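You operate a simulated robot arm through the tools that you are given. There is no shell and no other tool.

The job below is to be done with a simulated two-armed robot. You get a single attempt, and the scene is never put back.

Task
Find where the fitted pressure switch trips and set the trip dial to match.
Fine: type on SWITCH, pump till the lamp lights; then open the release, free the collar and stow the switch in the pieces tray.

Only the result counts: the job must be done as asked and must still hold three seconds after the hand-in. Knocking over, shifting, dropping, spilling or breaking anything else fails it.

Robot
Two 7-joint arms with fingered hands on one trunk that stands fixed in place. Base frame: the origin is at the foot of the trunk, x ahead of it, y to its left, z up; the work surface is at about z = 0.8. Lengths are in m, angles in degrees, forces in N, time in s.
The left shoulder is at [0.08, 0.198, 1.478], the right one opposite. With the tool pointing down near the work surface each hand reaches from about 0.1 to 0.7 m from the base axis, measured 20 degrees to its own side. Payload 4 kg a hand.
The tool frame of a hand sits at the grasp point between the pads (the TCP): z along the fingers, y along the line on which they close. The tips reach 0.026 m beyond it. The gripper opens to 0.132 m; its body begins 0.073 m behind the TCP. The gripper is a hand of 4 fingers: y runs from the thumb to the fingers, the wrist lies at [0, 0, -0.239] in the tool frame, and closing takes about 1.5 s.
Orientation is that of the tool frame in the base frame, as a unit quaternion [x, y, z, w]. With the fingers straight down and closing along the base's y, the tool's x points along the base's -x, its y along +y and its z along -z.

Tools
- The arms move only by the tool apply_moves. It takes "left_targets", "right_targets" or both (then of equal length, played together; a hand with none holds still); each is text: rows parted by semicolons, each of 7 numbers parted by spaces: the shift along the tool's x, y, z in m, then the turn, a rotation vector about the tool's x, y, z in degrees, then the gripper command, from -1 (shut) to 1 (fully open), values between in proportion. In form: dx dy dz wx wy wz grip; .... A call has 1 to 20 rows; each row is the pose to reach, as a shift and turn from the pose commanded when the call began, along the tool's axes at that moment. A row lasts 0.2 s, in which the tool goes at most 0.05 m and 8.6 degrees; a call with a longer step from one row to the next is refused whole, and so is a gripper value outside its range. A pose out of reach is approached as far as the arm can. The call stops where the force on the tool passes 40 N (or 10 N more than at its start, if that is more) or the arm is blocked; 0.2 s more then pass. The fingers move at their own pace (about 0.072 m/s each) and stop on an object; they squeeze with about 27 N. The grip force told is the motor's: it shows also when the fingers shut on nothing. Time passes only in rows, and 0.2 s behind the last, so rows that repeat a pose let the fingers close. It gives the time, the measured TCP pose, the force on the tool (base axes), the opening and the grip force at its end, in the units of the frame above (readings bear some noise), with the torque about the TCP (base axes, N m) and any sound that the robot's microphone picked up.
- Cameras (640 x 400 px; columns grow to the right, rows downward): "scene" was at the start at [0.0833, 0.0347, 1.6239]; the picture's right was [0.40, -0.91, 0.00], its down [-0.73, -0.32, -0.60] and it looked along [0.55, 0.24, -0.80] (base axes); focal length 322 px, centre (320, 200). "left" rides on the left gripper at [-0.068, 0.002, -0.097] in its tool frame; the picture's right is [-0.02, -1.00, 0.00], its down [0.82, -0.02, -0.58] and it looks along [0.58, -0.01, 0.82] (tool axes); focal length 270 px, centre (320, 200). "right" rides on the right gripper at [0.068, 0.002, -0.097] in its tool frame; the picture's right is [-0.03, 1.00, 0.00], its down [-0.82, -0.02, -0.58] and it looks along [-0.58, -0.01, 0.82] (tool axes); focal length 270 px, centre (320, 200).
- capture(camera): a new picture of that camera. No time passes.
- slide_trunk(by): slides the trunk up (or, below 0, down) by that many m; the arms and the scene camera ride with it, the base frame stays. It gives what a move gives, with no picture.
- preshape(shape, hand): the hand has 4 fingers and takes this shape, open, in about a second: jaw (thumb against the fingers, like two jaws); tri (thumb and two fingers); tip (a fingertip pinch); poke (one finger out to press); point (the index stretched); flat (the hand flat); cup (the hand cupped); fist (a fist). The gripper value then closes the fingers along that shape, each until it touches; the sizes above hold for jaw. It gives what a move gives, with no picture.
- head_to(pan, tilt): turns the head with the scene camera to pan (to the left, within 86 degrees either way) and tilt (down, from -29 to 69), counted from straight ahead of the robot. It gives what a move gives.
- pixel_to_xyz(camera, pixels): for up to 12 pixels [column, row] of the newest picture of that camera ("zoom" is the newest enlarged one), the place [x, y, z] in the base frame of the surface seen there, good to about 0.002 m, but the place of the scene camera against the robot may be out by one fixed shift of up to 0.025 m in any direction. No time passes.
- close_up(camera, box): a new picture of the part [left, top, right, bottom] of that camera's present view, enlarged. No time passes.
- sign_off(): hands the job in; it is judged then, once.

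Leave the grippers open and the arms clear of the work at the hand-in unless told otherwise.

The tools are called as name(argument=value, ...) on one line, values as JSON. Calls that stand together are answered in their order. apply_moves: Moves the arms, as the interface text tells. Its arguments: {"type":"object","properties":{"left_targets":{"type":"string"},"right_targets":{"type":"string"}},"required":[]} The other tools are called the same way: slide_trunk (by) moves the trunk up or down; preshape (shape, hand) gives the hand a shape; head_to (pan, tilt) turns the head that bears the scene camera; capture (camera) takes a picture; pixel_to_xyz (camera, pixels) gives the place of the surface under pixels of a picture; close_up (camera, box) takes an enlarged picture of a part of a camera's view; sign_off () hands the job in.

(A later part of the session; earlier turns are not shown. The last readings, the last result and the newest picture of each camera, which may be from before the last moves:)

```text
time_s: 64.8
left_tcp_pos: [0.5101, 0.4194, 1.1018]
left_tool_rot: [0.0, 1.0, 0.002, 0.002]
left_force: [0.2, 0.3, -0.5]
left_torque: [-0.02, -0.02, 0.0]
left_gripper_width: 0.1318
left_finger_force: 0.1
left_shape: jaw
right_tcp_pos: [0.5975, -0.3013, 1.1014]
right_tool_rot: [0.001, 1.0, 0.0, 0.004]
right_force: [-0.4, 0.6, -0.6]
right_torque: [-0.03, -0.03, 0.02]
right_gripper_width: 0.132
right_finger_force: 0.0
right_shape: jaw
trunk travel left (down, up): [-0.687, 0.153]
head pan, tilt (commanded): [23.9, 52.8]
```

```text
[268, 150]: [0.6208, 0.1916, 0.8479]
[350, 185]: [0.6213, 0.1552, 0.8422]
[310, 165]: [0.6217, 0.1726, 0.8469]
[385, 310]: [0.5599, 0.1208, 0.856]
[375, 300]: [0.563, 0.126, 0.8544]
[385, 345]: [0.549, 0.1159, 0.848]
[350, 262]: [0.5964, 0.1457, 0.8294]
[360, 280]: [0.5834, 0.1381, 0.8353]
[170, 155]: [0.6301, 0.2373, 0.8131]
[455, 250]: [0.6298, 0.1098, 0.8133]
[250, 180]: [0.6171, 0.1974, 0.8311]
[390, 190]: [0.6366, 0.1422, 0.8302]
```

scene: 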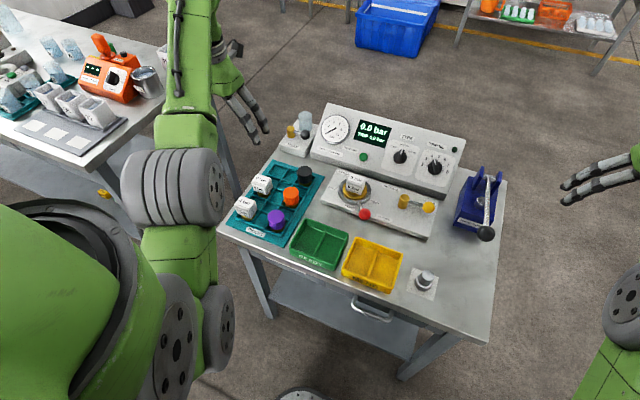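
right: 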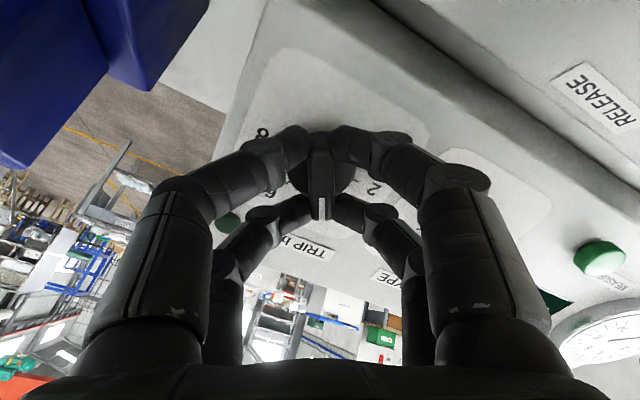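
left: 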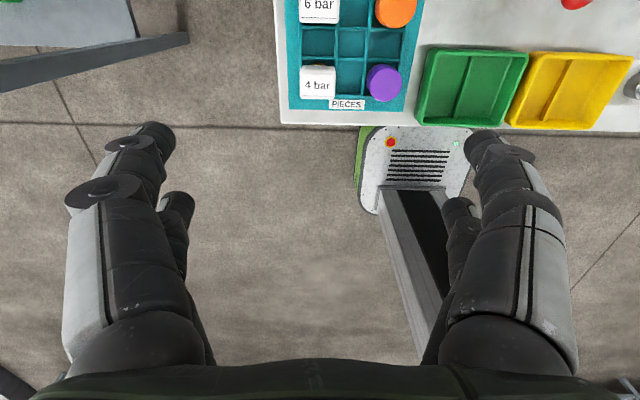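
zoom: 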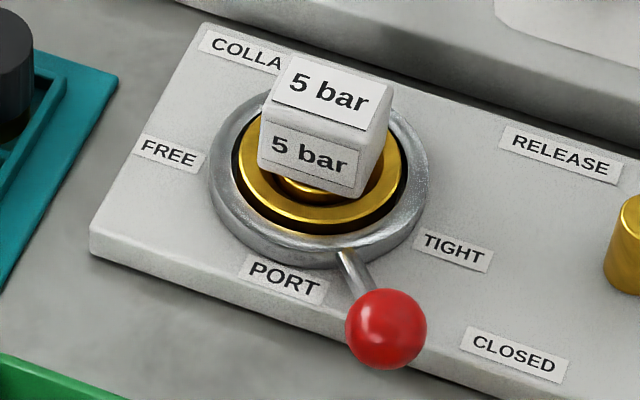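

The collar centre is about (0.6565, 0.1705) after correction, and the lever swings in front of it. Before sweeping I need the positions of the green tray and pieces tray, so I'll enlarge that area.

close_up(camera="scene", box=[215, 150, 335, 250])

pixel_to_xyz(camera="scene", pixels=[[306, 220], [348, 234], [290, 247], [335, 266], [318, 240], [324, 182], [319, 200], [284, 212], [277, 196], [305, 174], [277, 218], [246, 207]])

```text
4.00 times, centred on (275, 200) of scene
```

zoom: 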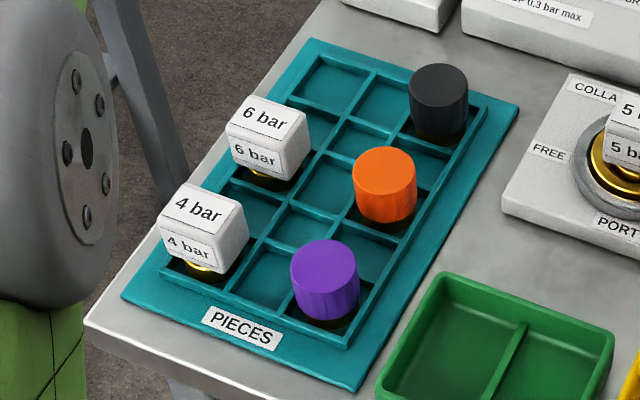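

```text
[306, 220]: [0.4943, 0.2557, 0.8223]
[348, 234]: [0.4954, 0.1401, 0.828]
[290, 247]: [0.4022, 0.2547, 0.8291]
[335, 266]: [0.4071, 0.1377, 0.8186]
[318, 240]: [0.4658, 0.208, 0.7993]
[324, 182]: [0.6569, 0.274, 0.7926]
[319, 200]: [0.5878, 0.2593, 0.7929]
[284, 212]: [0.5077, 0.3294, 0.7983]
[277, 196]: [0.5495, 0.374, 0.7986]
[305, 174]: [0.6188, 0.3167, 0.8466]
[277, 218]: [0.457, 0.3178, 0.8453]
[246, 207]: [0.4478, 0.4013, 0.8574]
```

The pieces tray is a 3×5 grid: caps in the right column, and 4 bar and 6 bar in the left column on rows 1 and 3. That leaves row 5 of the left column as the natural pocket for 5 bar. First the collar: I'll close the left hand and bring it over to hover just right of the red ball.

apply_moves(left_targets="-0.012 -0.043 0.006 0 0 0 0.5; -0.024 -0.086 0.012 0 0 0 0; -0.036 -0.129 0.018 0 0 0 -0.5; -0.048 -0.172 0.025 0 0 0 -1; -0.06 -0.215 0.032 0 0 0 -1; -0.072 -0.258 0.038 0 0 0 -1; -0.084 -0.301 0.044 0 0 0 -1; -0.096 -0.345 0.05 0 0 0 -1; -0.096 -0.345 0.05 0 0 0 -1; -0.096 -0.345 0.05 0 0 0 -1")

capture(camera="scene")

capture(camera="left")

```text
time_s: 67.0
left_tcp_pos: [0.6039, 0.0732, 1.0539]
left_tool_rot: [0.0, 1.0, 0.002, 0.003]
left_force: [0.5, 0.5, -0.4]
left_torque: [-0.02, -0.01, -0.02]
left_gripper_width: 0.0002
left_finger_force: 26.7
left_shape: jaw
left hand out of reach, approached as far as the arm can: row 1, 2, 3
right_tcp_pos: [0.5991, -0.3011, 1.0997]
right_tool_rot: [0.0, 1.0, 0.0, 0.003]
right_force: [0.1, 0.1, -0.4]
right_torque: [0.03, -0.02, 0.0]
right_gripper_width: 0.1319
right_finger_force: 0.0
right_shape: jaw
trunk travel left (down, up): [-0.687, 0.153]
head pan, tilt (commanded): [23.9, 52.8]
```

```text
taken
```

scene: 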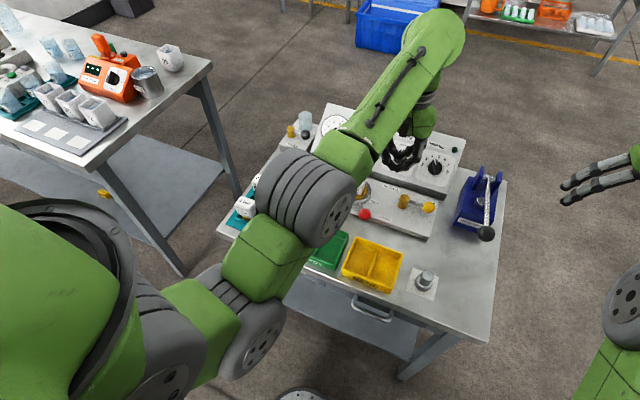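

```text
taken
```

left: 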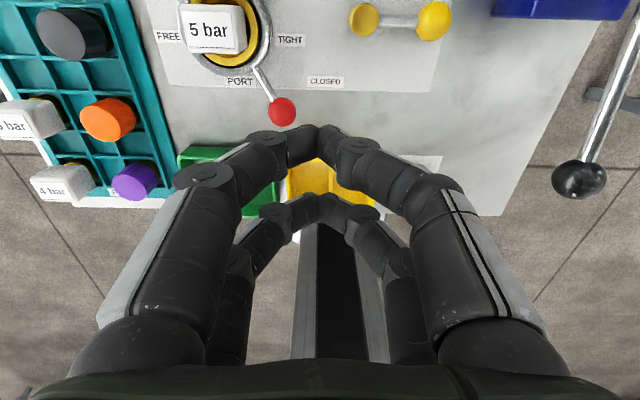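

The left camera sees the collar and lever upright here. I'll measure the red ball (283,112), ring and switch with it, since it has no offset.

close_up(camera="left", box=[150, 0, 350, 130])

pixel_to_xyz(camera="left", pixels=[[283, 107], [283, 113], [276, 110], [290, 110], [262, 80], [190, 45], [267, 35], [225, 71], [193, 15], [235, 15], [193, 45], [240, 45]])

pixel_to_xyz(camera="left", pixels=[[215, 15], [232, 152], [210, 158], [300, 165], [425, 20], [365, 20], [60, 35], [105, 118], [135, 180], [30, 120], [60, 185], [165, 130]])

```text
3.08 times, centred on (250, 65) of left
```

zoom: 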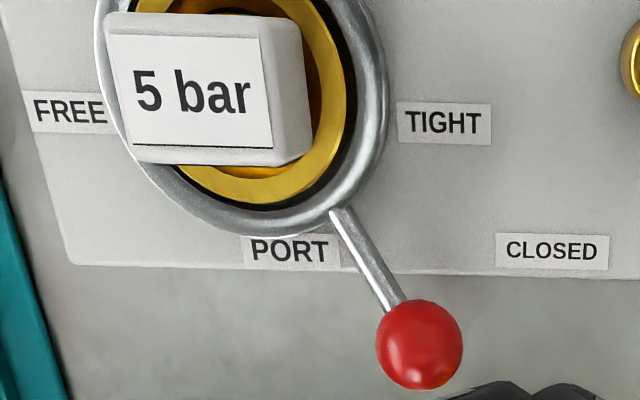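

```text
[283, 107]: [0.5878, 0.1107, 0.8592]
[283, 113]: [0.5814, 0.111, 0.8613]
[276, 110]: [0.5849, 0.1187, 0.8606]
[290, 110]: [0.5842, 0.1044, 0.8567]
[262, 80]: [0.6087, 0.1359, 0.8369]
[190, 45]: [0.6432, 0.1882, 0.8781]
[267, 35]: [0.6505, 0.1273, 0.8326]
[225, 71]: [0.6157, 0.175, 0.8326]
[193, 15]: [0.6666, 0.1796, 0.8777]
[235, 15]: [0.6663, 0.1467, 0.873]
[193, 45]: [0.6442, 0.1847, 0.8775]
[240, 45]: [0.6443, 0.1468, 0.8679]
```

```text
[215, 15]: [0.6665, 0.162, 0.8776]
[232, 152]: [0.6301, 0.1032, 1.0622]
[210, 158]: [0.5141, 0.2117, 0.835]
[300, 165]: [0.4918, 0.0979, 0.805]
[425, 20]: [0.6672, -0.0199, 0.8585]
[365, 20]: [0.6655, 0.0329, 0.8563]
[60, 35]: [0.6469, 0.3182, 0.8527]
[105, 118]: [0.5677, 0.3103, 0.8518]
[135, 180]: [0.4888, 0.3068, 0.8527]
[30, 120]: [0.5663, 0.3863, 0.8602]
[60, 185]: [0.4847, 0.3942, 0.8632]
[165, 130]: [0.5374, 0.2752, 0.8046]
```

The left camera puts the red ball centre at about (0.580, 0.111, 0.847) and the switch top at z=0.878. I'll lower the closed left hand beside the ball, on its right side.

apply_moves(left_targets="-0.002 -0.001 0.045 0 0 0 -1; -0.002 -0.001 0.09 0 0 0 -1; -0.002 -0.001 0.135 0 0 0 -1; -0.002 -0.001 0.17 0 0 0 -1; -0.002 -0.001 0.193 0 0 0 -1; -0.002 -0.001 0.193 0 0 0 -1")

capture(camera="left")

capture(camera="scene")

```text
time_s: 68.4
left_tcp_pos: [0.6096, 0.0738, 0.8589]
left_tool_rot: [0.0, 1.0, 0.002, 0.002]
left_force: [-0.1, -0.3, 0.8]
left_torque: [0.03, 0.03, 0.0]
left_gripper_width: 0.0
left_finger_force: 27.0
left_shape: jaw
right_tcp_pos: [0.5996, -0.3013, 1.1007]
right_tool_rot: [0.0, 1.0, 0.002, 0.004]
right_force: [0.0, 0.6, -0.6]
right_torque: [0.02, 0.02, 0.03]
right_gripper_width: 0.1321
right_finger_force: 0.1
right_shape: jaw
trunk travel left (down, up): [-0.687, 0.153]
head pan, tilt (commanded): [23.9, 52.8]
```

```text
taken
```

left: 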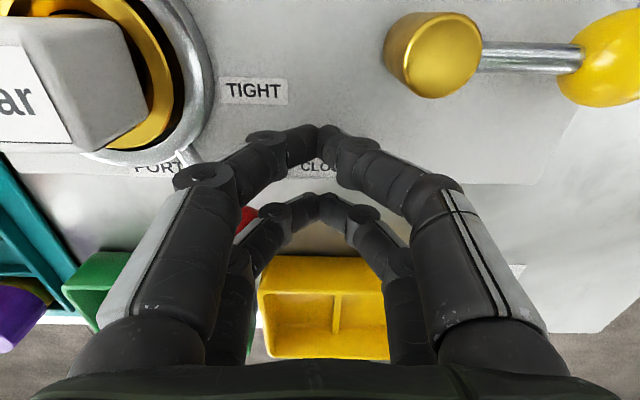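

```text
taken
```

scene: 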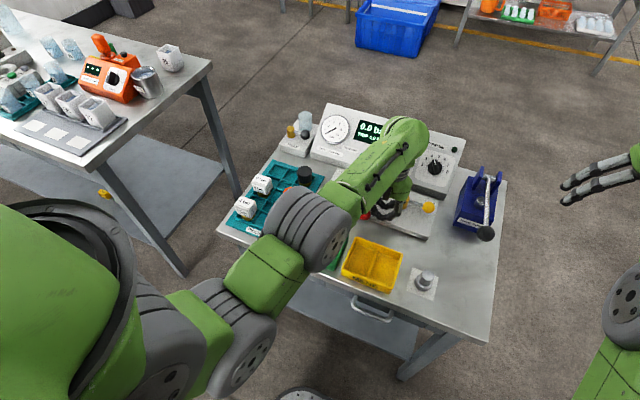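

Next I'll check how high the left forearm is above the trays, at (305,235) and (265,268) in the scene.

pixel_to_xyz(camera="scene", pixels=[[305, 235], [335, 245], [265, 268], [280, 290], [370, 190], [395, 180]])

```text
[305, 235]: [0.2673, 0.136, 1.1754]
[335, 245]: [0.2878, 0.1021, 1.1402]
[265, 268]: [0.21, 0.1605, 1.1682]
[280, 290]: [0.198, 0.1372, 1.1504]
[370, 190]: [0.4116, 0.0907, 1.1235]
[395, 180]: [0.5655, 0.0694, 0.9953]
```

The forearm is well above the trays (z > 1.1). I'll now sweep the closed hand around the collar, pushing the red ball from TIGHT toward FREE for the first ~75°.

apply_moves(left_targets="0.0057 0.007 0 0 0 0 -1; 0.017 0.0163 0 0 0 0 -1; 0.028 0.0255 0 0 0 0 -1; 0.0365 0.0365 0 0 0 0 -1; 0.0436 0.0478 0 0 0 0 -1; 0.049 0.0605 0 0 0 0 -1; 0.053 0.0733 0 0 0 0 -1; 0.0547 0.087 0 0 0 0 -1; 0.0554 0.1004 0 0 0 0 -1; 0.054 0.114 0 0 0 0 -1; 0.0507 0.1271 0 0 0 0 -1")

capture(camera="left")

close_up(camera="scene", box=[260, 120, 440, 250])

```text
time_s: 70.8
left_tcp_pos: [0.5571, 0.1936, 0.8622]
left_tool_rot: [0.002, 1.0, 0.002, 0.005]
left_force: [-9.4, -32.7, 10.3]
left_torque: [0.01, -0.18, -0.46]
left_gripper_width: 0.0
left_finger_force: 27.2
left_shape: jaw
right_tcp_pos: [0.5959, -0.3077, 1.0995]
right_tool_rot: [0.0, 1.0, 0.003, 0.005]
right_force: [0.4, 0.4, -0.2]
right_torque: [0.03, 0.0, -0.01]
right_gripper_width: 0.1319
right_finger_force: 0.0
right_shape: jaw
trunk travel left (down, up): [-0.687, 0.153]
head pan, tilt (commanded): [23.9, 52.8]
```

```text
taken
```

left: 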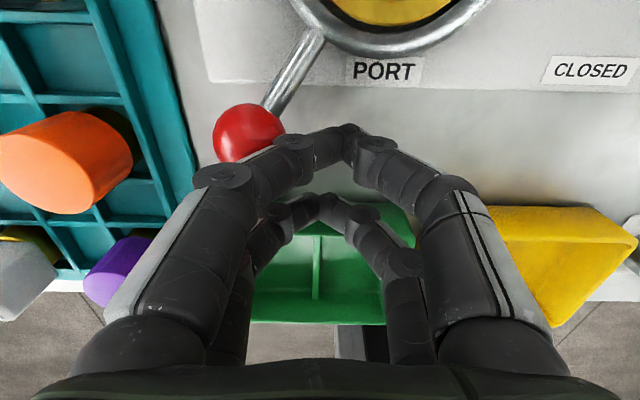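

```text
3.08 times, centred on (350, 185) of scene
```

zoom: 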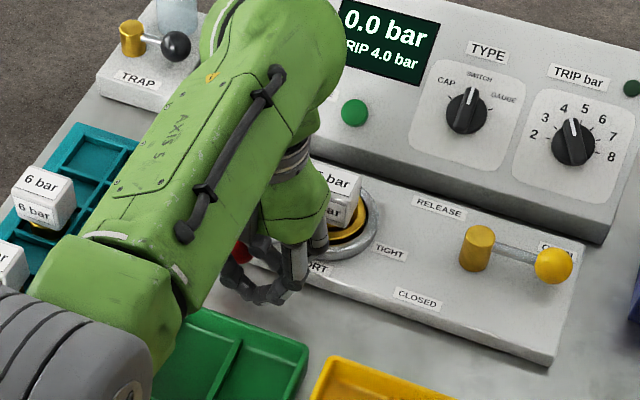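

The lever swung across and the hand now feels a firm stop (-33 N). I'll back off slightly and measure the ball at about (248,133) to confirm it's at FREE.

apply_moves(left_targets="0 -0.015 0 0 0 0 -1; 0.002 -0.03 0 0 0 0 -1; 0.002 -0.03 -0.04 0 0 0 -1; 0.002 -0.03 -0.08 0 0 0 -1; 0.002 -0.03 -0.12 0 0 0 -1; 0.002 -0.03 -0.16 0 0 0 -1; 0.002 -0.03 -0.16 0 0 0 -1")

capture(camera="left")

close_up(camera="scene", box=[260, 120, 440, 250])

```text
time_s: 72.4
left_tcp_pos: [0.5548, 0.1705, 1.019]
left_tool_rot: [0.0, 1.0, 0.002, 0.004]
left_force: [-0.1, 0.5, -0.6]
left_torque: [0.0, 0.03, -0.01]
left_gripper_width: 0.0
left_finger_force: 27.0
left_shape: jaw
right_tcp_pos: [0.5983, -0.3019, 1.1001]
right_tool_rot: [0.0, 1.0, 0.001, 0.003]
right_force: [-0.5, 0.7, -0.6]
right_torque: [0.0, -0.01, 0.0]
right_gripper_width: 0.1317
right_finger_force: 0.0
right_shape: jaw
trunk travel left (down, up): [-0.687, 0.153]
head pan, tilt (commanded): [23.9, 52.8]
```

```text
taken
```

left: 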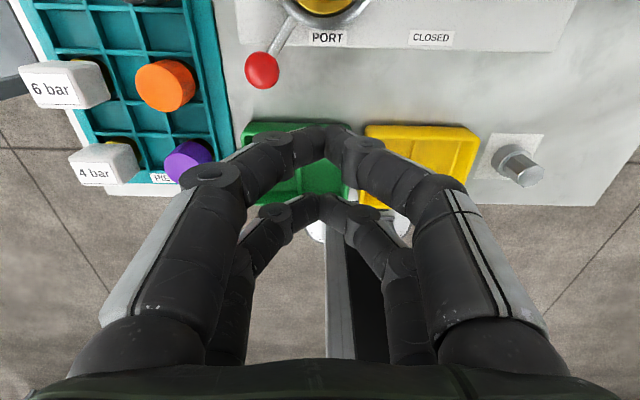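

```text
3.08 times, centred on (350, 185) of scene
```

zoom: 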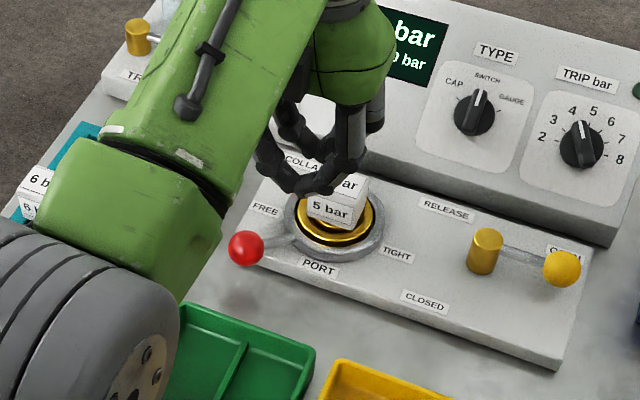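

pixel_to_xyz(camera="left", pixels=[[263, 66], [263, 72], [280, 45], [290, 28], [325, 38], [432, 38]])

```text
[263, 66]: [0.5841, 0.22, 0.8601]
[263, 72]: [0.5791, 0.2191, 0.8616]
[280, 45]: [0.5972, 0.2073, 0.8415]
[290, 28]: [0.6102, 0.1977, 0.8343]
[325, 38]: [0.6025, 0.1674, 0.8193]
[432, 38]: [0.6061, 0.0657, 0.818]
```

The red ball went from y=0.111 to y=0.220, about 70° of travel to a hard stop on the FREE side. Next I'll move the left hand forward so its camera looks back at the switch, and open the fingers.

apply_moves(left_targets="-0.03 0 0 0 0 0 -0.5; -0.06 0 0 0 0 0 0; -0.09 0 0 0 0 0 0.4; -0.12 0 0 0 0 0 0.4; -0.12 0 0 0 0 0 0.4; -0.12 0 0 0 0 0 0.4; -0.12 0 0 0 0 0 0.4")

capture(camera="left")

close_up(camera="left", box=[200, 20, 440, 170])

```text
time_s: 74.0
left_tcp_pos: [0.6745, 0.1695, 1.019]
left_tool_rot: [-0.001, 1.0, 0.002, 0.003]
left_force: [0.4, -0.7, 0.6]
left_torque: [-0.04, -0.04, -0.02]
left_gripper_width: 0.092
left_finger_force: 0.1
left_shape: jaw
right_tcp_pos: [0.599, -0.3022, 1.1]
right_tool_rot: [0.0, 1.0, 0.001, 0.004]
right_force: [0.3, 0.3, -0.2]
right_torque: [0.01, -0.04, 0.01]
right_gripper_width: 0.132
right_finger_force: 0.1
right_shape: jaw
trunk travel left (down, up): [-0.687, 0.153]
head pan, tilt (commanded): [23.9, 52.8]
```

```text
taken
```

left: 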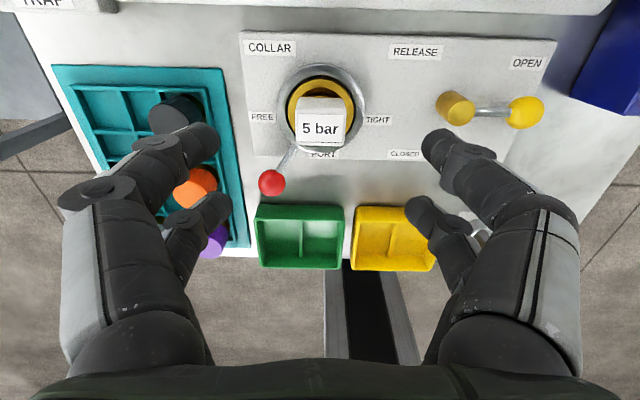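

```text
2.67 times, centred on (320, 95) of left
```

zoom: 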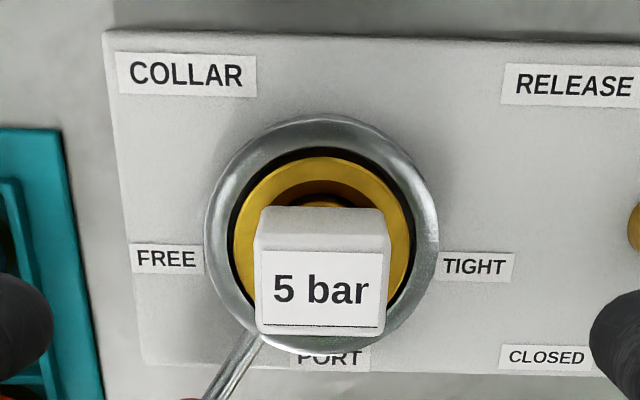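

The view is good. I'll measure the switch's top face corners and the collar ring in this enlarged picture.

pixel_to_xyz(camera="zoom", pixels=[[262, 255], [386, 255], [262, 328], [386, 328], [322, 290], [322, 225], [215, 232], [430, 235], [322, 128], [265, 212], [380, 212], [322, 345]])

pixel_to_xyz(camera="left", pixels=[[271, 182], [90, 108], [135, 100], [175, 110], [180, 65], [215, 80], [60, 75], [100, 75], [145, 78], [120, 140], [80, 165], [40, 5]])

```text
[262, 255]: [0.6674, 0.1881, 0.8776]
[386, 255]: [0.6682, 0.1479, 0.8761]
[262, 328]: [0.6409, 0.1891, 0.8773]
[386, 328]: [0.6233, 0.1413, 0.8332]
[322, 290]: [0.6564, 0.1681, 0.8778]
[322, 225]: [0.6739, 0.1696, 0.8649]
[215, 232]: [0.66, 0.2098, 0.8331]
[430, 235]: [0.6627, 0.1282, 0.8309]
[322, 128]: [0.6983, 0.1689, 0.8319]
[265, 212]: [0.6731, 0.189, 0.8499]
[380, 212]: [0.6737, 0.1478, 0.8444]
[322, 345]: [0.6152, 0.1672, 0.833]
```

```text
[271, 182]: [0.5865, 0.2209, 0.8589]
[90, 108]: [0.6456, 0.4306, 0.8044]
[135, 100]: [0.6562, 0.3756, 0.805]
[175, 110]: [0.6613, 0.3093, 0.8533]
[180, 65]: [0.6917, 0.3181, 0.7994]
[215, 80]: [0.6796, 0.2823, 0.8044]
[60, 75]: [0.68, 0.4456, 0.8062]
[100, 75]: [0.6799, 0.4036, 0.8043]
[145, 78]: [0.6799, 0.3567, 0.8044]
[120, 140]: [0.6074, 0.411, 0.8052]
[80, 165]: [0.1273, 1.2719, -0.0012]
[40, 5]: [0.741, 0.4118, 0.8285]
```

The switch is centred at (0.656, 0.1688) with its top at z=0.878. Before grasping it I'll go look at the destination pocket from above the pieces tray, staying at z≈1.02.

apply_moves(left_targets="0 0.045 0 0 0 0 0.4; -0.01 0.09 0 0 0 0 0.4; -0.02 0.135 0 0 0 0 0.4; -0.03 0.18 0 0 0 0 0.4; -0.03 0.21 0 0 0 0 0.4; -0.03 0.21 0 0 0 0 0.4")

capture(camera="left")

close_up(camera="left", box=[200, 20, 440, 220])

capture(camera="scene")

```text
time_s: 75.4
left_tcp_pos: [0.7033, 0.3801, 1.0211]
left_tool_rot: [-0.001, 1.0, 0.002, 0.003]
left_force: [-0.2, -0.6, 0.5]
left_torque: [-0.02, -0.02, -0.04]
left_gripper_width: 0.092
left_finger_force: 0.1
left_shape: jaw
left hand out of reach, approached as far as the arm can: row 5, 6
right_tcp_pos: [0.5978, -0.3013, 1.1]
right_tool_rot: [0.0, 1.0, 0.002, 0.003]
right_force: [-0.8, 0.0, 0.3]
right_torque: [-0.02, -0.02, 0.05]
right_gripper_width: 0.1317
right_finger_force: 0.1
right_shape: jaw
trunk travel left (down, up): [-0.687, 0.153]
head pan, tilt (commanded): [23.9, 52.8]
```

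```text
taken
```

left: 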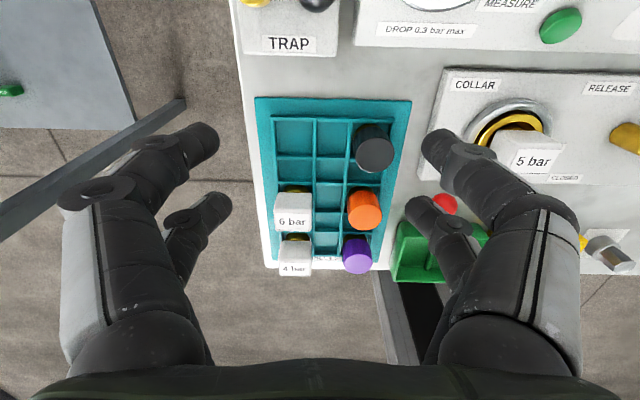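

```text
2.00 times, centred on (320, 120) of left
```

zoom: 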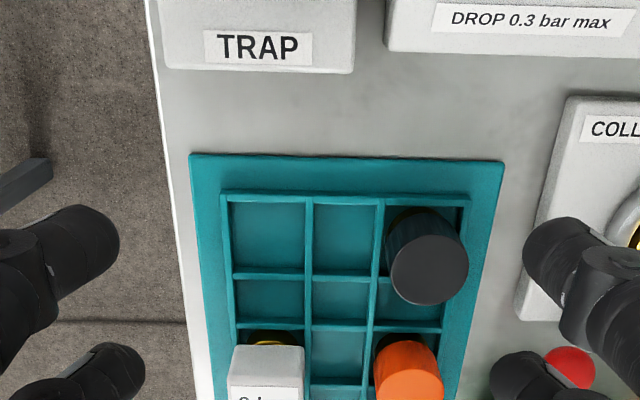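

```text
taken
```

scene: 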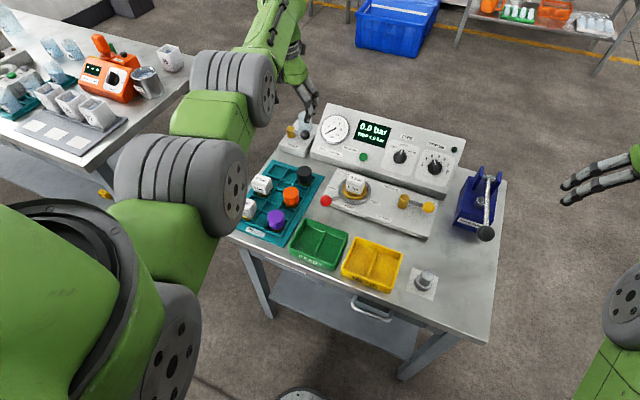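

The tray pockets differ in size: row 5 looks larger than row 4. I'll measure the wall lines around the far-left pocket and its neighbours.

pixel_to_xyz(camera="zoom", pixels=[[226, 240], [309, 240], [379, 230], [268, 198], [268, 277], [340, 277], [270, 325], [340, 325], [268, 240], [340, 240], [270, 305], [268, 385]])

pixel_to_xyz(camera="zoom", pixels=[[195, 180], [200, 165], [490, 175], [430, 270], [410, 385], [265, 385], [268, 340], [400, 300], [240, 60], [465, 200], [228, 200], [302, 270]])

close_up(camera="left", box=[240, 90, 420, 280])

```text
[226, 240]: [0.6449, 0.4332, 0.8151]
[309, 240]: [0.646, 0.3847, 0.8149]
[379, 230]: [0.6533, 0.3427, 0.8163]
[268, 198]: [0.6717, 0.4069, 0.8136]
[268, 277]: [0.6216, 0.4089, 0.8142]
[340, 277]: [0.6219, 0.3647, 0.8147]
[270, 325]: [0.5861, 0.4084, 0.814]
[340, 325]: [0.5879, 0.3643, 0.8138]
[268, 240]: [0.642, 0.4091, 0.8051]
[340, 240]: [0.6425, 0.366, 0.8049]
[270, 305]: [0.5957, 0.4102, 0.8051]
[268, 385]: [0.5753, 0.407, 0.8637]
```

```text
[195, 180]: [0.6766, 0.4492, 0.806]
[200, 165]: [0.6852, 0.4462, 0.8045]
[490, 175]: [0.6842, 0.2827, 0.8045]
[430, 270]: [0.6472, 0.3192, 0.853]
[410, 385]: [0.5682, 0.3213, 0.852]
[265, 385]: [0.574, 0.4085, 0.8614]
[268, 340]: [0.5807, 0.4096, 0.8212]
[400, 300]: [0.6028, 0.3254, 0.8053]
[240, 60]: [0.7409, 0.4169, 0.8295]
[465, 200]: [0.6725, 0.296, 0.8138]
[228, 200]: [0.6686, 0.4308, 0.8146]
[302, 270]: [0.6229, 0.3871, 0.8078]
```

```text
2.11 times, centred on (330, 185) of left
```

zoom: 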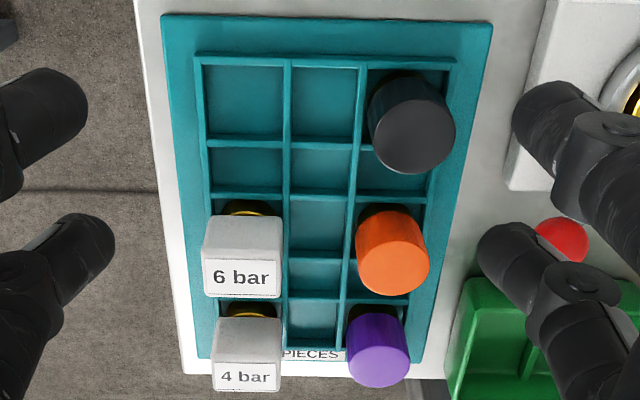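

Left-column row A (far) is a free switch pocket: walls at x=0.6217–0.6717 and y=0.3847–0.4332, floor z=0.805, centre (0.6467, 0.409). Next I'll return over the port switch and turn the left hand 90°, so the fingers close along x on the block's wide front and back faces.

apply_moves(left_targets="0.004 -0.0176 0 0 0 7.5 0.2; 0.0079 -0.0352 0 0 0 15 0.2; 0.0118 -0.0528 0 0 0 22.5 0.2; 0.0158 -0.0704 0 0 0 30 0.2; 0.0197 -0.088 0 0 0 37.5 0.2; 0.0237 -0.1057 0 0 0 45 0.2; 0.0276 -0.1233 0 0 0 52.5 0.2; 0.0315 -0.1409 0 0 0 60 0.2; 0.0355 -0.1585 0 0 0 67.5 0.2; 0.0394 -0.1761 0 0 0 75 0.2; 0.0434 -0.1937 0 0 0 82.5 0.2; 0.0473 -0.2113 0 0 0 90 0.2; 0.0473 -0.2113 0 0 0 90 0.2")

capture(camera="left")

capture(camera="scene")

```text
time_s: 78.2
left_tcp_pos: [0.6535, 0.1689, 1.019]
left_tool_rot: [0.708, 0.707, 0.003, 0.001]
left_force: [-0.3, -0.5, -0.3]
left_torque: [0.0, 0.01, 0.0]
left_gripper_width: 0.0795
left_finger_force: 0.0
left_shape: jaw
right_tcp_pos: [0.599, -0.3019, 1.1005]
right_tool_rot: [0.0, 1.0, 0.001, 0.004]
right_force: [-0.8, -0.6, 0.0]
right_torque: [0.02, 0.0, 0.01]
right_gripper_width: 0.1319
right_finger_force: 0.1
right_shape: jaw
trunk travel left (down, up): [-0.687, 0.153]
head pan, tilt (commanded): [23.9, 52.8]
```

```text
taken
```

left: 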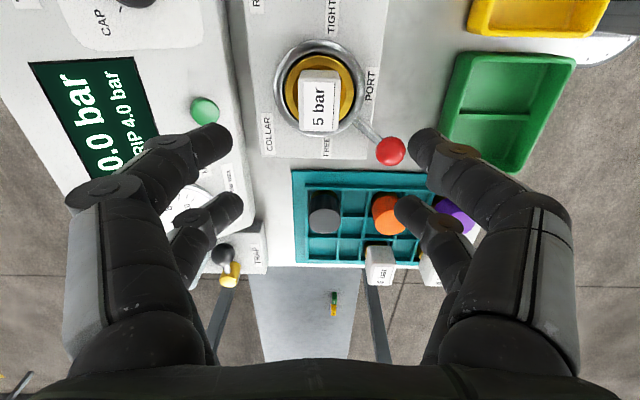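

```text
taken
```

scene: 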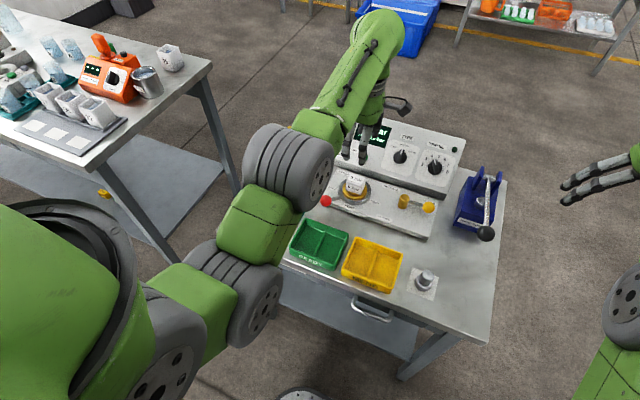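

The switch lies between the fingers near columns 298–340. I'll enlarge to check centring before descending.

close_up(camera="left", box=[250, 20, 390, 150])

pixel_to_xyz(camera="left", pixels=[[303, 100], [337, 100], [303, 82], [337, 82], [303, 125], [337, 125], [320, 100], [320, 75], [355, 125]])

```text
3.08 times, centred on (320, 85) of left
```

zoom: 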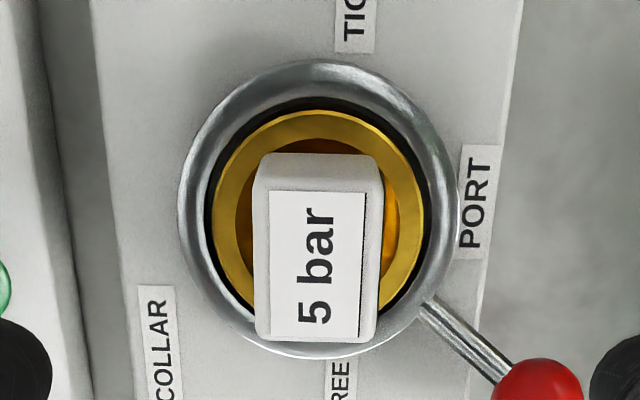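

```text
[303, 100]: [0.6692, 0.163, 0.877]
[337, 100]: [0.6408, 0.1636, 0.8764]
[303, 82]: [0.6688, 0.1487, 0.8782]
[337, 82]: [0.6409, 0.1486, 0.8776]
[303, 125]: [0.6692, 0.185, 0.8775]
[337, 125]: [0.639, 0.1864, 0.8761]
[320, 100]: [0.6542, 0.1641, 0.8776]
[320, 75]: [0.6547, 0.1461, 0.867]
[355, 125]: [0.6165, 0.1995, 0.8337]
```

The block is 35.5 mm wide, centred at x=0.655 and y≈0.169, and the hand is within 2 mm. I'll descend 14.6 cm so the tips sit just above the block's underside, then close.

apply_moves(left_targets="0 0.001 0.04 0 0 0 0.2; 0 0.001 0.08 0 0 0 0.2; 0 0.001 0.11 0 0 0 0.2; 0 0.001 0.13 0 0 0 0.2; 0 0.001 0.146 0 0 0 0.2; 0 0.001 0.146 0 0 0 0.2; 0 0.001 0.146 0 0 0 -0.2; 0 0.001 0.146 0 0 0 -0.6; 0 0.001 0.146 0 0 0 -1; 0 0.001 0.146 0 0 0 -1; 0 0.001 0.146 0 0 0 -1; 0 0.001 0.146 0 0 0 -1; 0 0.001 0.146 0 0 0 -1")

capture(camera="left")

close_up(camera="scene", box=[290, 130, 440, 250])

```text
time_s: 81.0
left_tcp_pos: [0.6562, 0.1686, 0.8733]
left_tool_rot: [0.707, 0.707, 0.002, 0.0]
left_force: [0.4, 0.5, 0.4]
left_torque: [0.02, -0.01, 0.02]
left_gripper_width: 0.0297
left_finger_force: 27.0
left_shape: jaw
right_tcp_pos: [0.5986, -0.3016, 1.0997]
right_tool_rot: [-0.001, 1.0, 0.001, 0.003]
right_force: [0.4, 0.3, -0.2]
right_torque: [0.0, 0.0, 0.0]
right_gripper_width: 0.1321
right_finger_force: 0.0
right_shape: jaw
trunk travel left (down, up): [-0.687, 0.153]
head pan, tilt (commanded): [23.9, 52.8]
```

```text
taken
```

left: 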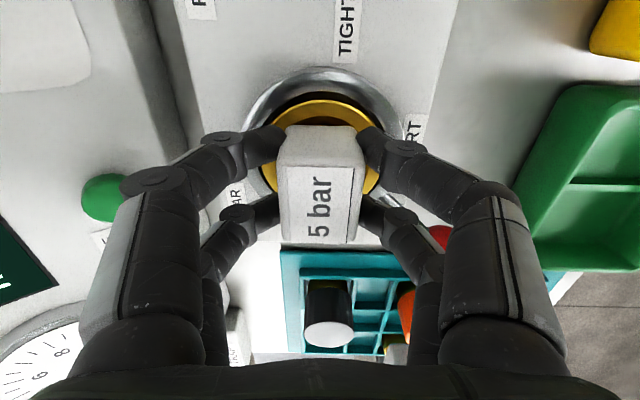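

```text
3.33 times, centred on (365, 190) of scene
```

zoom: 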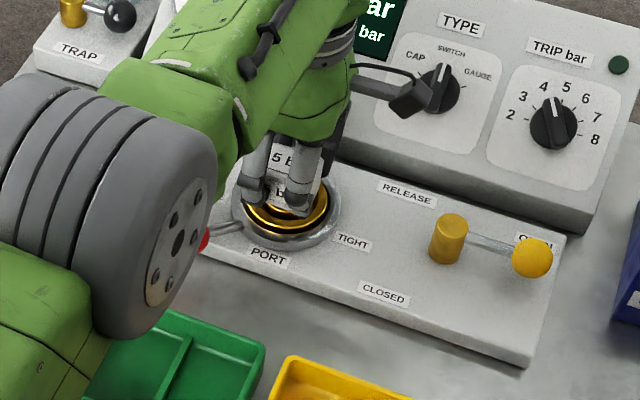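

The block is held by all four fingers. I'll lift gently, 1 cm at a time, watching for resistance from the collar.

apply_moves(left_targets="0 0 -0.005 0 0 0 -1; 0 0 -0.012 0 0 0 -1; 0 0 -0.02 0 0 0 -1; 0 0 -0.03 0 0 0 -1; 0 0 -0.04 0 0 0 -1; 0 0 -0.05 0 0 0 -1; 0 0 -0.06 0 0 0 -1; 0 0 -0.06 0 0 0 -1")

capture(camera="left")

close_up(camera="scene", box=[290, 130, 440, 250])

```text
time_s: 82.8
left_tcp_pos: [0.6552, 0.1677, 0.934]
left_tool_rot: [0.708, 0.706, 0.003, 0.001]
left_force: [0.7, 1.8, -1.5]
left_torque: [-0.03, -0.01, -0.03]
left_gripper_width: 0.0298
left_finger_force: 26.3
left_shape: jaw
right_tcp_pos: [0.5985, -0.3014, 1.1]
right_tool_rot: [-0.001, 1.0, 0.001, 0.004]
right_force: [0.1, -0.2, 0.0]
right_torque: [-0.01, 0.0, -0.01]
right_gripper_width: 0.1319
right_finger_force: 0.0
right_shape: jaw
trunk travel left (down, up): [-0.687, 0.153]
head pan, tilt (commanded): [23.9, 52.8]
```

```text
taken
```

left: 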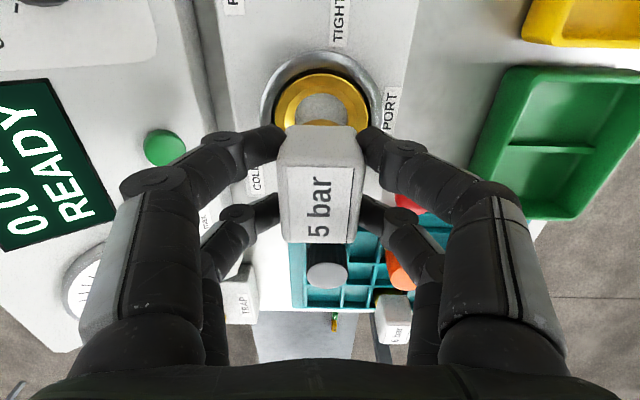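

```text
3.33 times, centred on (365, 190) of scene
```

zoom: 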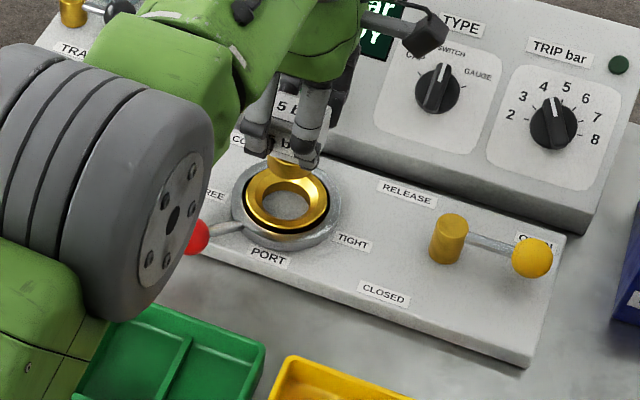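

The switch is free and out of the port. I'll rise to z≈0.98 and carry it over to above the far-left pocket at (0.6467, 0.409).

apply_moves(left_targets="0 0 -0.03 0 0 0 -1; 0 0 -0.05 0 0 0 -1; 0.04 -0.0015 -0.05 0 0 0 -1; 0.08 -0.003 -0.05 0 0 0 -1; 0.12 -0.0045 -0.05 0 0 0 -1; 0.16 -0.006 -0.05 0 0 0 -1; 0.2 -0.0075 -0.05 0 0 0 -1; 0.2413 -0.0085 -0.05 0 0 0 -1; 0.2413 -0.0085 -0.05 0 0 0 -1; 0.2413 -0.0085 -0.05 0 0 0 -1")

capture(camera="left")

close_up(camera="scene", box=[220, 90, 370, 250])

```text
time_s: 85.0
left_tcp_pos: [0.6488, 0.4102, 0.9861]
left_tool_rot: [0.708, 0.706, 0.003, 0.0]
left_force: [-0.1, 0.0, -1.6]
left_torque: [0.0, 0.02, -0.01]
left_gripper_width: 0.0294
left_finger_force: 27.2
left_shape: jaw
right_tcp_pos: [0.598, -0.3022, 1.101]
right_tool_rot: [0.0, 1.0, 0.001, 0.004]
right_force: [-0.4, 1.0, 1.0]
right_torque: [0.02, 0.02, -0.04]
right_gripper_width: 0.1319
right_finger_force: 0.0
right_shape: jaw
trunk travel left (down, up): [-0.687, 0.153]
head pan, tilt (commanded): [23.9, 52.8]
```

```text
taken
```

left: 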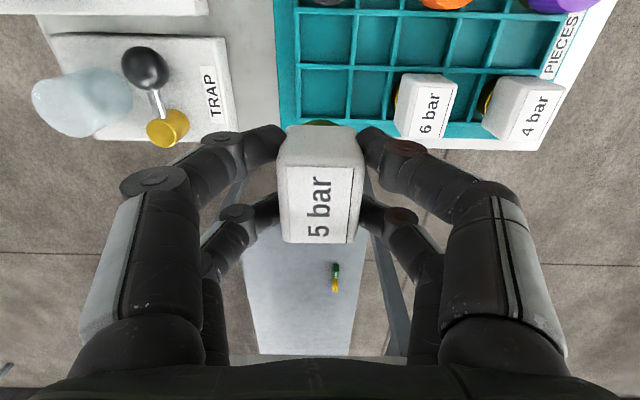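

```text
2.50 times, centred on (295, 170) of scene
```

zoom: 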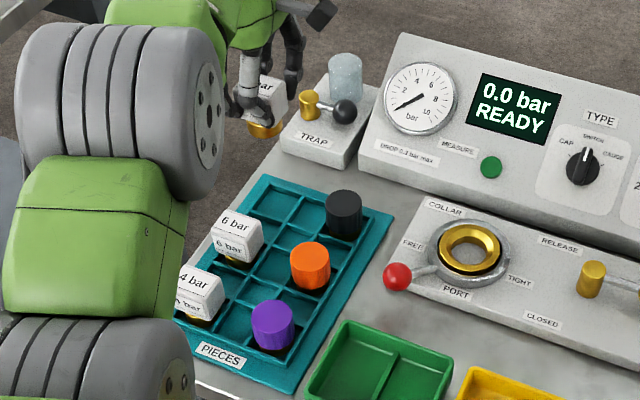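

I can see pocket row A of the switch column at about (325,92), just beyond the held switch. I'll re-measure its walls from this viewpoint.

close_up(camera="left", box=[260, 0, 480, 150])

pixel_to_xyz(camera="left", pixels=[[325, 92], [301, 95], [349, 92], [325, 67], [375, 92], [390, 95], [325, 117], [425, 95], [440, 90], [405, 95], [170, 125], [145, 68]])

```text
2.67 times, centred on (370, 75) of left
```

zoom: 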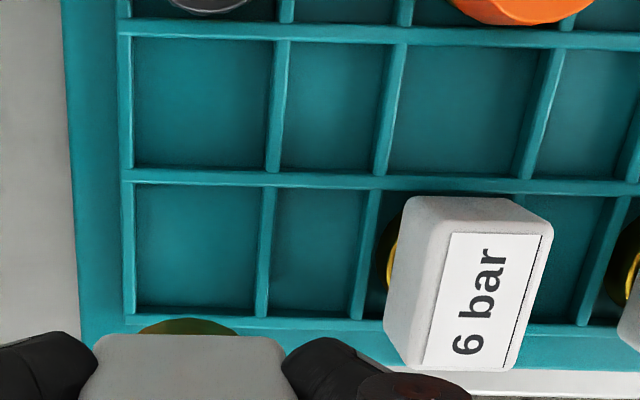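

```text
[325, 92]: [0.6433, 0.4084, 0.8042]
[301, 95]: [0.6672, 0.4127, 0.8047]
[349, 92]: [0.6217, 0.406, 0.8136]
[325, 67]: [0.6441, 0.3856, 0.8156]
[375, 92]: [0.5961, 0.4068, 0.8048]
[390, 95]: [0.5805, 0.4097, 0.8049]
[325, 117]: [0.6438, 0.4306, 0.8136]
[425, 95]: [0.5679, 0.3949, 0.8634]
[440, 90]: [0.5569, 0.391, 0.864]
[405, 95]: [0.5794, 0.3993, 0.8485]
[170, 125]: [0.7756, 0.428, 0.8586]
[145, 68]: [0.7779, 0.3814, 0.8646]
```

Pocket centre refined to about (0.646, 0.408), so I'll nudge 1.5 mm each way. Before descending I'll check the trap jar's position at (75,105) for clearance from the hand.

pixel_to_xyz(camera="left", pixels=[[45, 95], [75, 105], [110, 110], [125, 95], [100, 80], [165, 128]])

```text
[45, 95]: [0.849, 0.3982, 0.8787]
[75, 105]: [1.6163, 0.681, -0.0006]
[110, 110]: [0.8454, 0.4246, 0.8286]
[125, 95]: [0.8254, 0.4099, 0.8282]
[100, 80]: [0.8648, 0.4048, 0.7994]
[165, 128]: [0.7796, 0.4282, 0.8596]
```

The jar stands beyond x=0.82, clear of the hand. I'll lower the switch into the pocket slowly.

apply_moves(left_targets="-0.0015 -0.0015 0.035 0 0 0 -1; -0.0015 -0.0015 0.07 0 0 0 -1; -0.0015 -0.0015 0.095 0 0 0 -1; -0.0015 -0.0015 0.108 0 0 0 -1; -0.0015 -0.0015 0.115 0 0 0 -1; -0.0015 -0.0015 0.12 0 0 0 -1; -0.0015 -0.0015 0.123 0 0 0 -1; -0.0015 -0.0015 0.1245 0 0 0 -1")

capture(camera="left")

close_up(camera="scene", box=[220, 110, 360, 240])

```text
time_s: 86.8
left_tcp_pos: [0.6458, 0.4089, 0.8596]
left_tool_rot: [0.707, 0.707, 0.003, 0.001]
left_force: [0.4, 0.1, -0.7]
left_torque: [-0.01, -0.03, 0.0]
left_gripper_width: 0.0295
left_finger_force: 27.1
left_shape: jaw
right_tcp_pos: [0.5981, -0.3004, 1.1001]
right_tool_rot: [0.0, 1.0, 0.001, 0.003]
right_force: [0.0, -0.1, -0.1]
right_torque: [-0.04, 0.02, 0.02]
right_gripper_width: 0.1316
right_finger_force: 0.0
right_shape: jaw
trunk travel left (down, up): [-0.687, 0.153]
head pan, tilt (commanded): [23.9, 52.8]
```

```text
taken
```

left: 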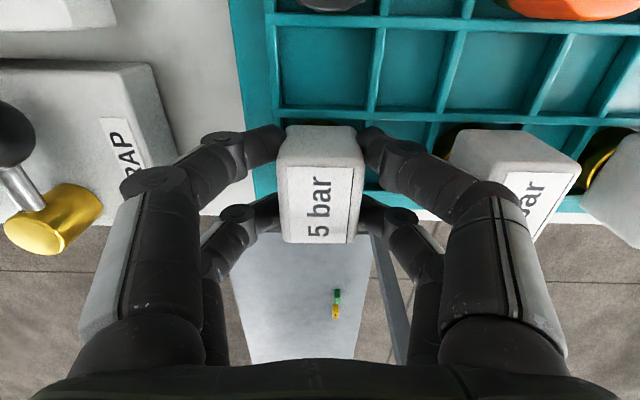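

```text
3.08 times, centred on (290, 175) of scene
```

zoom: 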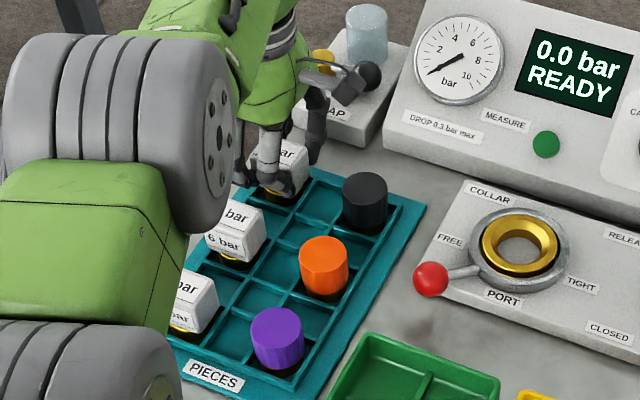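

There's no contact force yet. I'll check the held switch's top height at (320,205) against the 6 bar's 0.8637.

pixel_to_xyz(camera="left", pixels=[[320, 205], [300, 225], [340, 180], [525, 190], [500, 165]])

apply_moves(left_targets="0 0 0.001 0 0 0 -1; 0 0 0.002 0 0 0 -1; 0 0 0.002 0 0 0 -1")

```text
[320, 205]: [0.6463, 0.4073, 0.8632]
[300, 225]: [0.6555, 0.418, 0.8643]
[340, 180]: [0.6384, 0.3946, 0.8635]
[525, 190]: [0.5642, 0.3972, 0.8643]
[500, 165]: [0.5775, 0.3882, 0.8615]
```

```text
time_s: 87.6
left_tcp_pos: [0.6459, 0.4094, 0.8593]
left_tool_rot: [0.707, 0.707, 0.004, 0.0]
left_force: [1.2, 1.2, 4.4]
left_torque: [-0.05, 0.02, -0.03]
left_gripper_width: 0.0296
left_finger_force: 27.3
left_shape: jaw
right_tcp_pos: [0.5974, -0.3005, 1.0998]
right_tool_rot: [0.001, 1.0, 0.0, 0.004]
right_force: [0.3, -0.4, -0.5]
right_torque: [-0.02, 0.0, 0.01]
right_gripper_width: 0.132
right_finger_force: 0.1
right_shape: jaw
trunk travel left (down, up): [-0.687, 0.153]
head pan, tilt (commanded): [23.9, 52.8]
```

A light 4 N upward reaction shows the switch is resting on the pocket floor. I'll open the fingers gently to about 6 cm and rise straight up.

apply_moves(left_targets="0 0 0.001 0 0 0 -0.45; 0 0 0.001 0 0 0 -0.35; 0 0 0.001 0 0 0 -0.2; 0 0 0.001 0 0 0 -0.1; 0 0 0.001 0 0 0 -0.1; 0 0 0.001 0 0 0 -0.1; 0 0 -0.015 0 0 0 -0.1; 0 0 -0.04 0 0 0 -0.1; 0 0 -0.08 0 0 0 -0.1; 0 0 -0.12 0 0 0 -0.1; 0 0 -0.14 0 0 0 -0.1; 0 0 -0.14 0 0 0 -0.1")

capture(camera="left")

close_up(camera="scene", box=[220, 110, 360, 240])

```text
time_s: 90.2
left_tcp_pos: [0.6451, 0.4091, 0.9973]
left_tool_rot: [0.707, 0.707, 0.003, 0.0]
left_force: [0.1, -0.2, 0.0]
left_torque: [-0.02, -0.04, -0.07]
left_gripper_width: 0.059
left_finger_force: 0.2
left_shape: jaw
right_tcp_pos: [0.599, -0.3009, 1.0998]
right_tool_rot: [0.0, 1.0, 0.001, 0.004]
right_force: [-0.2, -0.1, 0.2]
right_torque: [-0.02, -0.02, 0.02]
right_gripper_width: 0.1318
right_finger_force: 0.0
right_shape: jaw
trunk travel left (down, up): [-0.687, 0.153]
head pan, tilt (commanded): [23.9, 52.8]
```

```text
taken
```

left: 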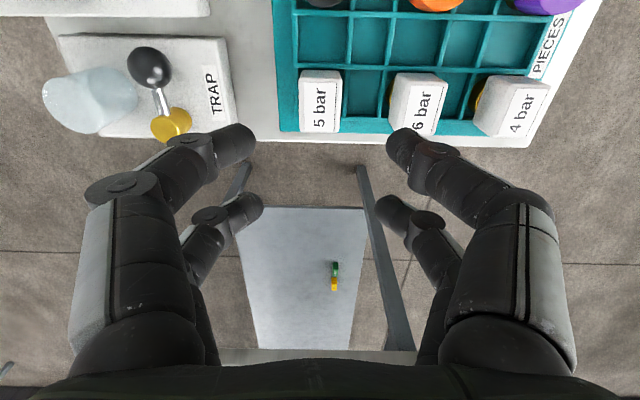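

```text
3.08 times, centred on (290, 175) of scene
```

zoom: 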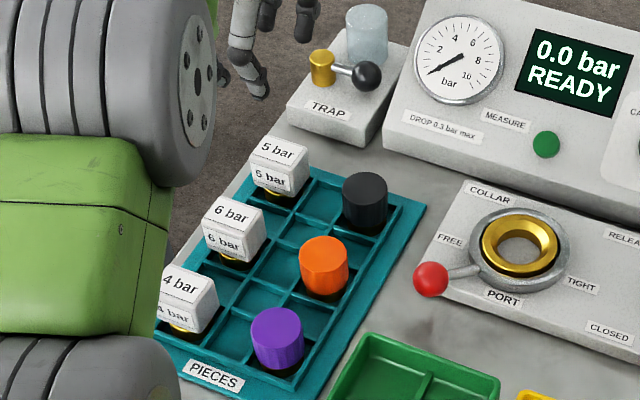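

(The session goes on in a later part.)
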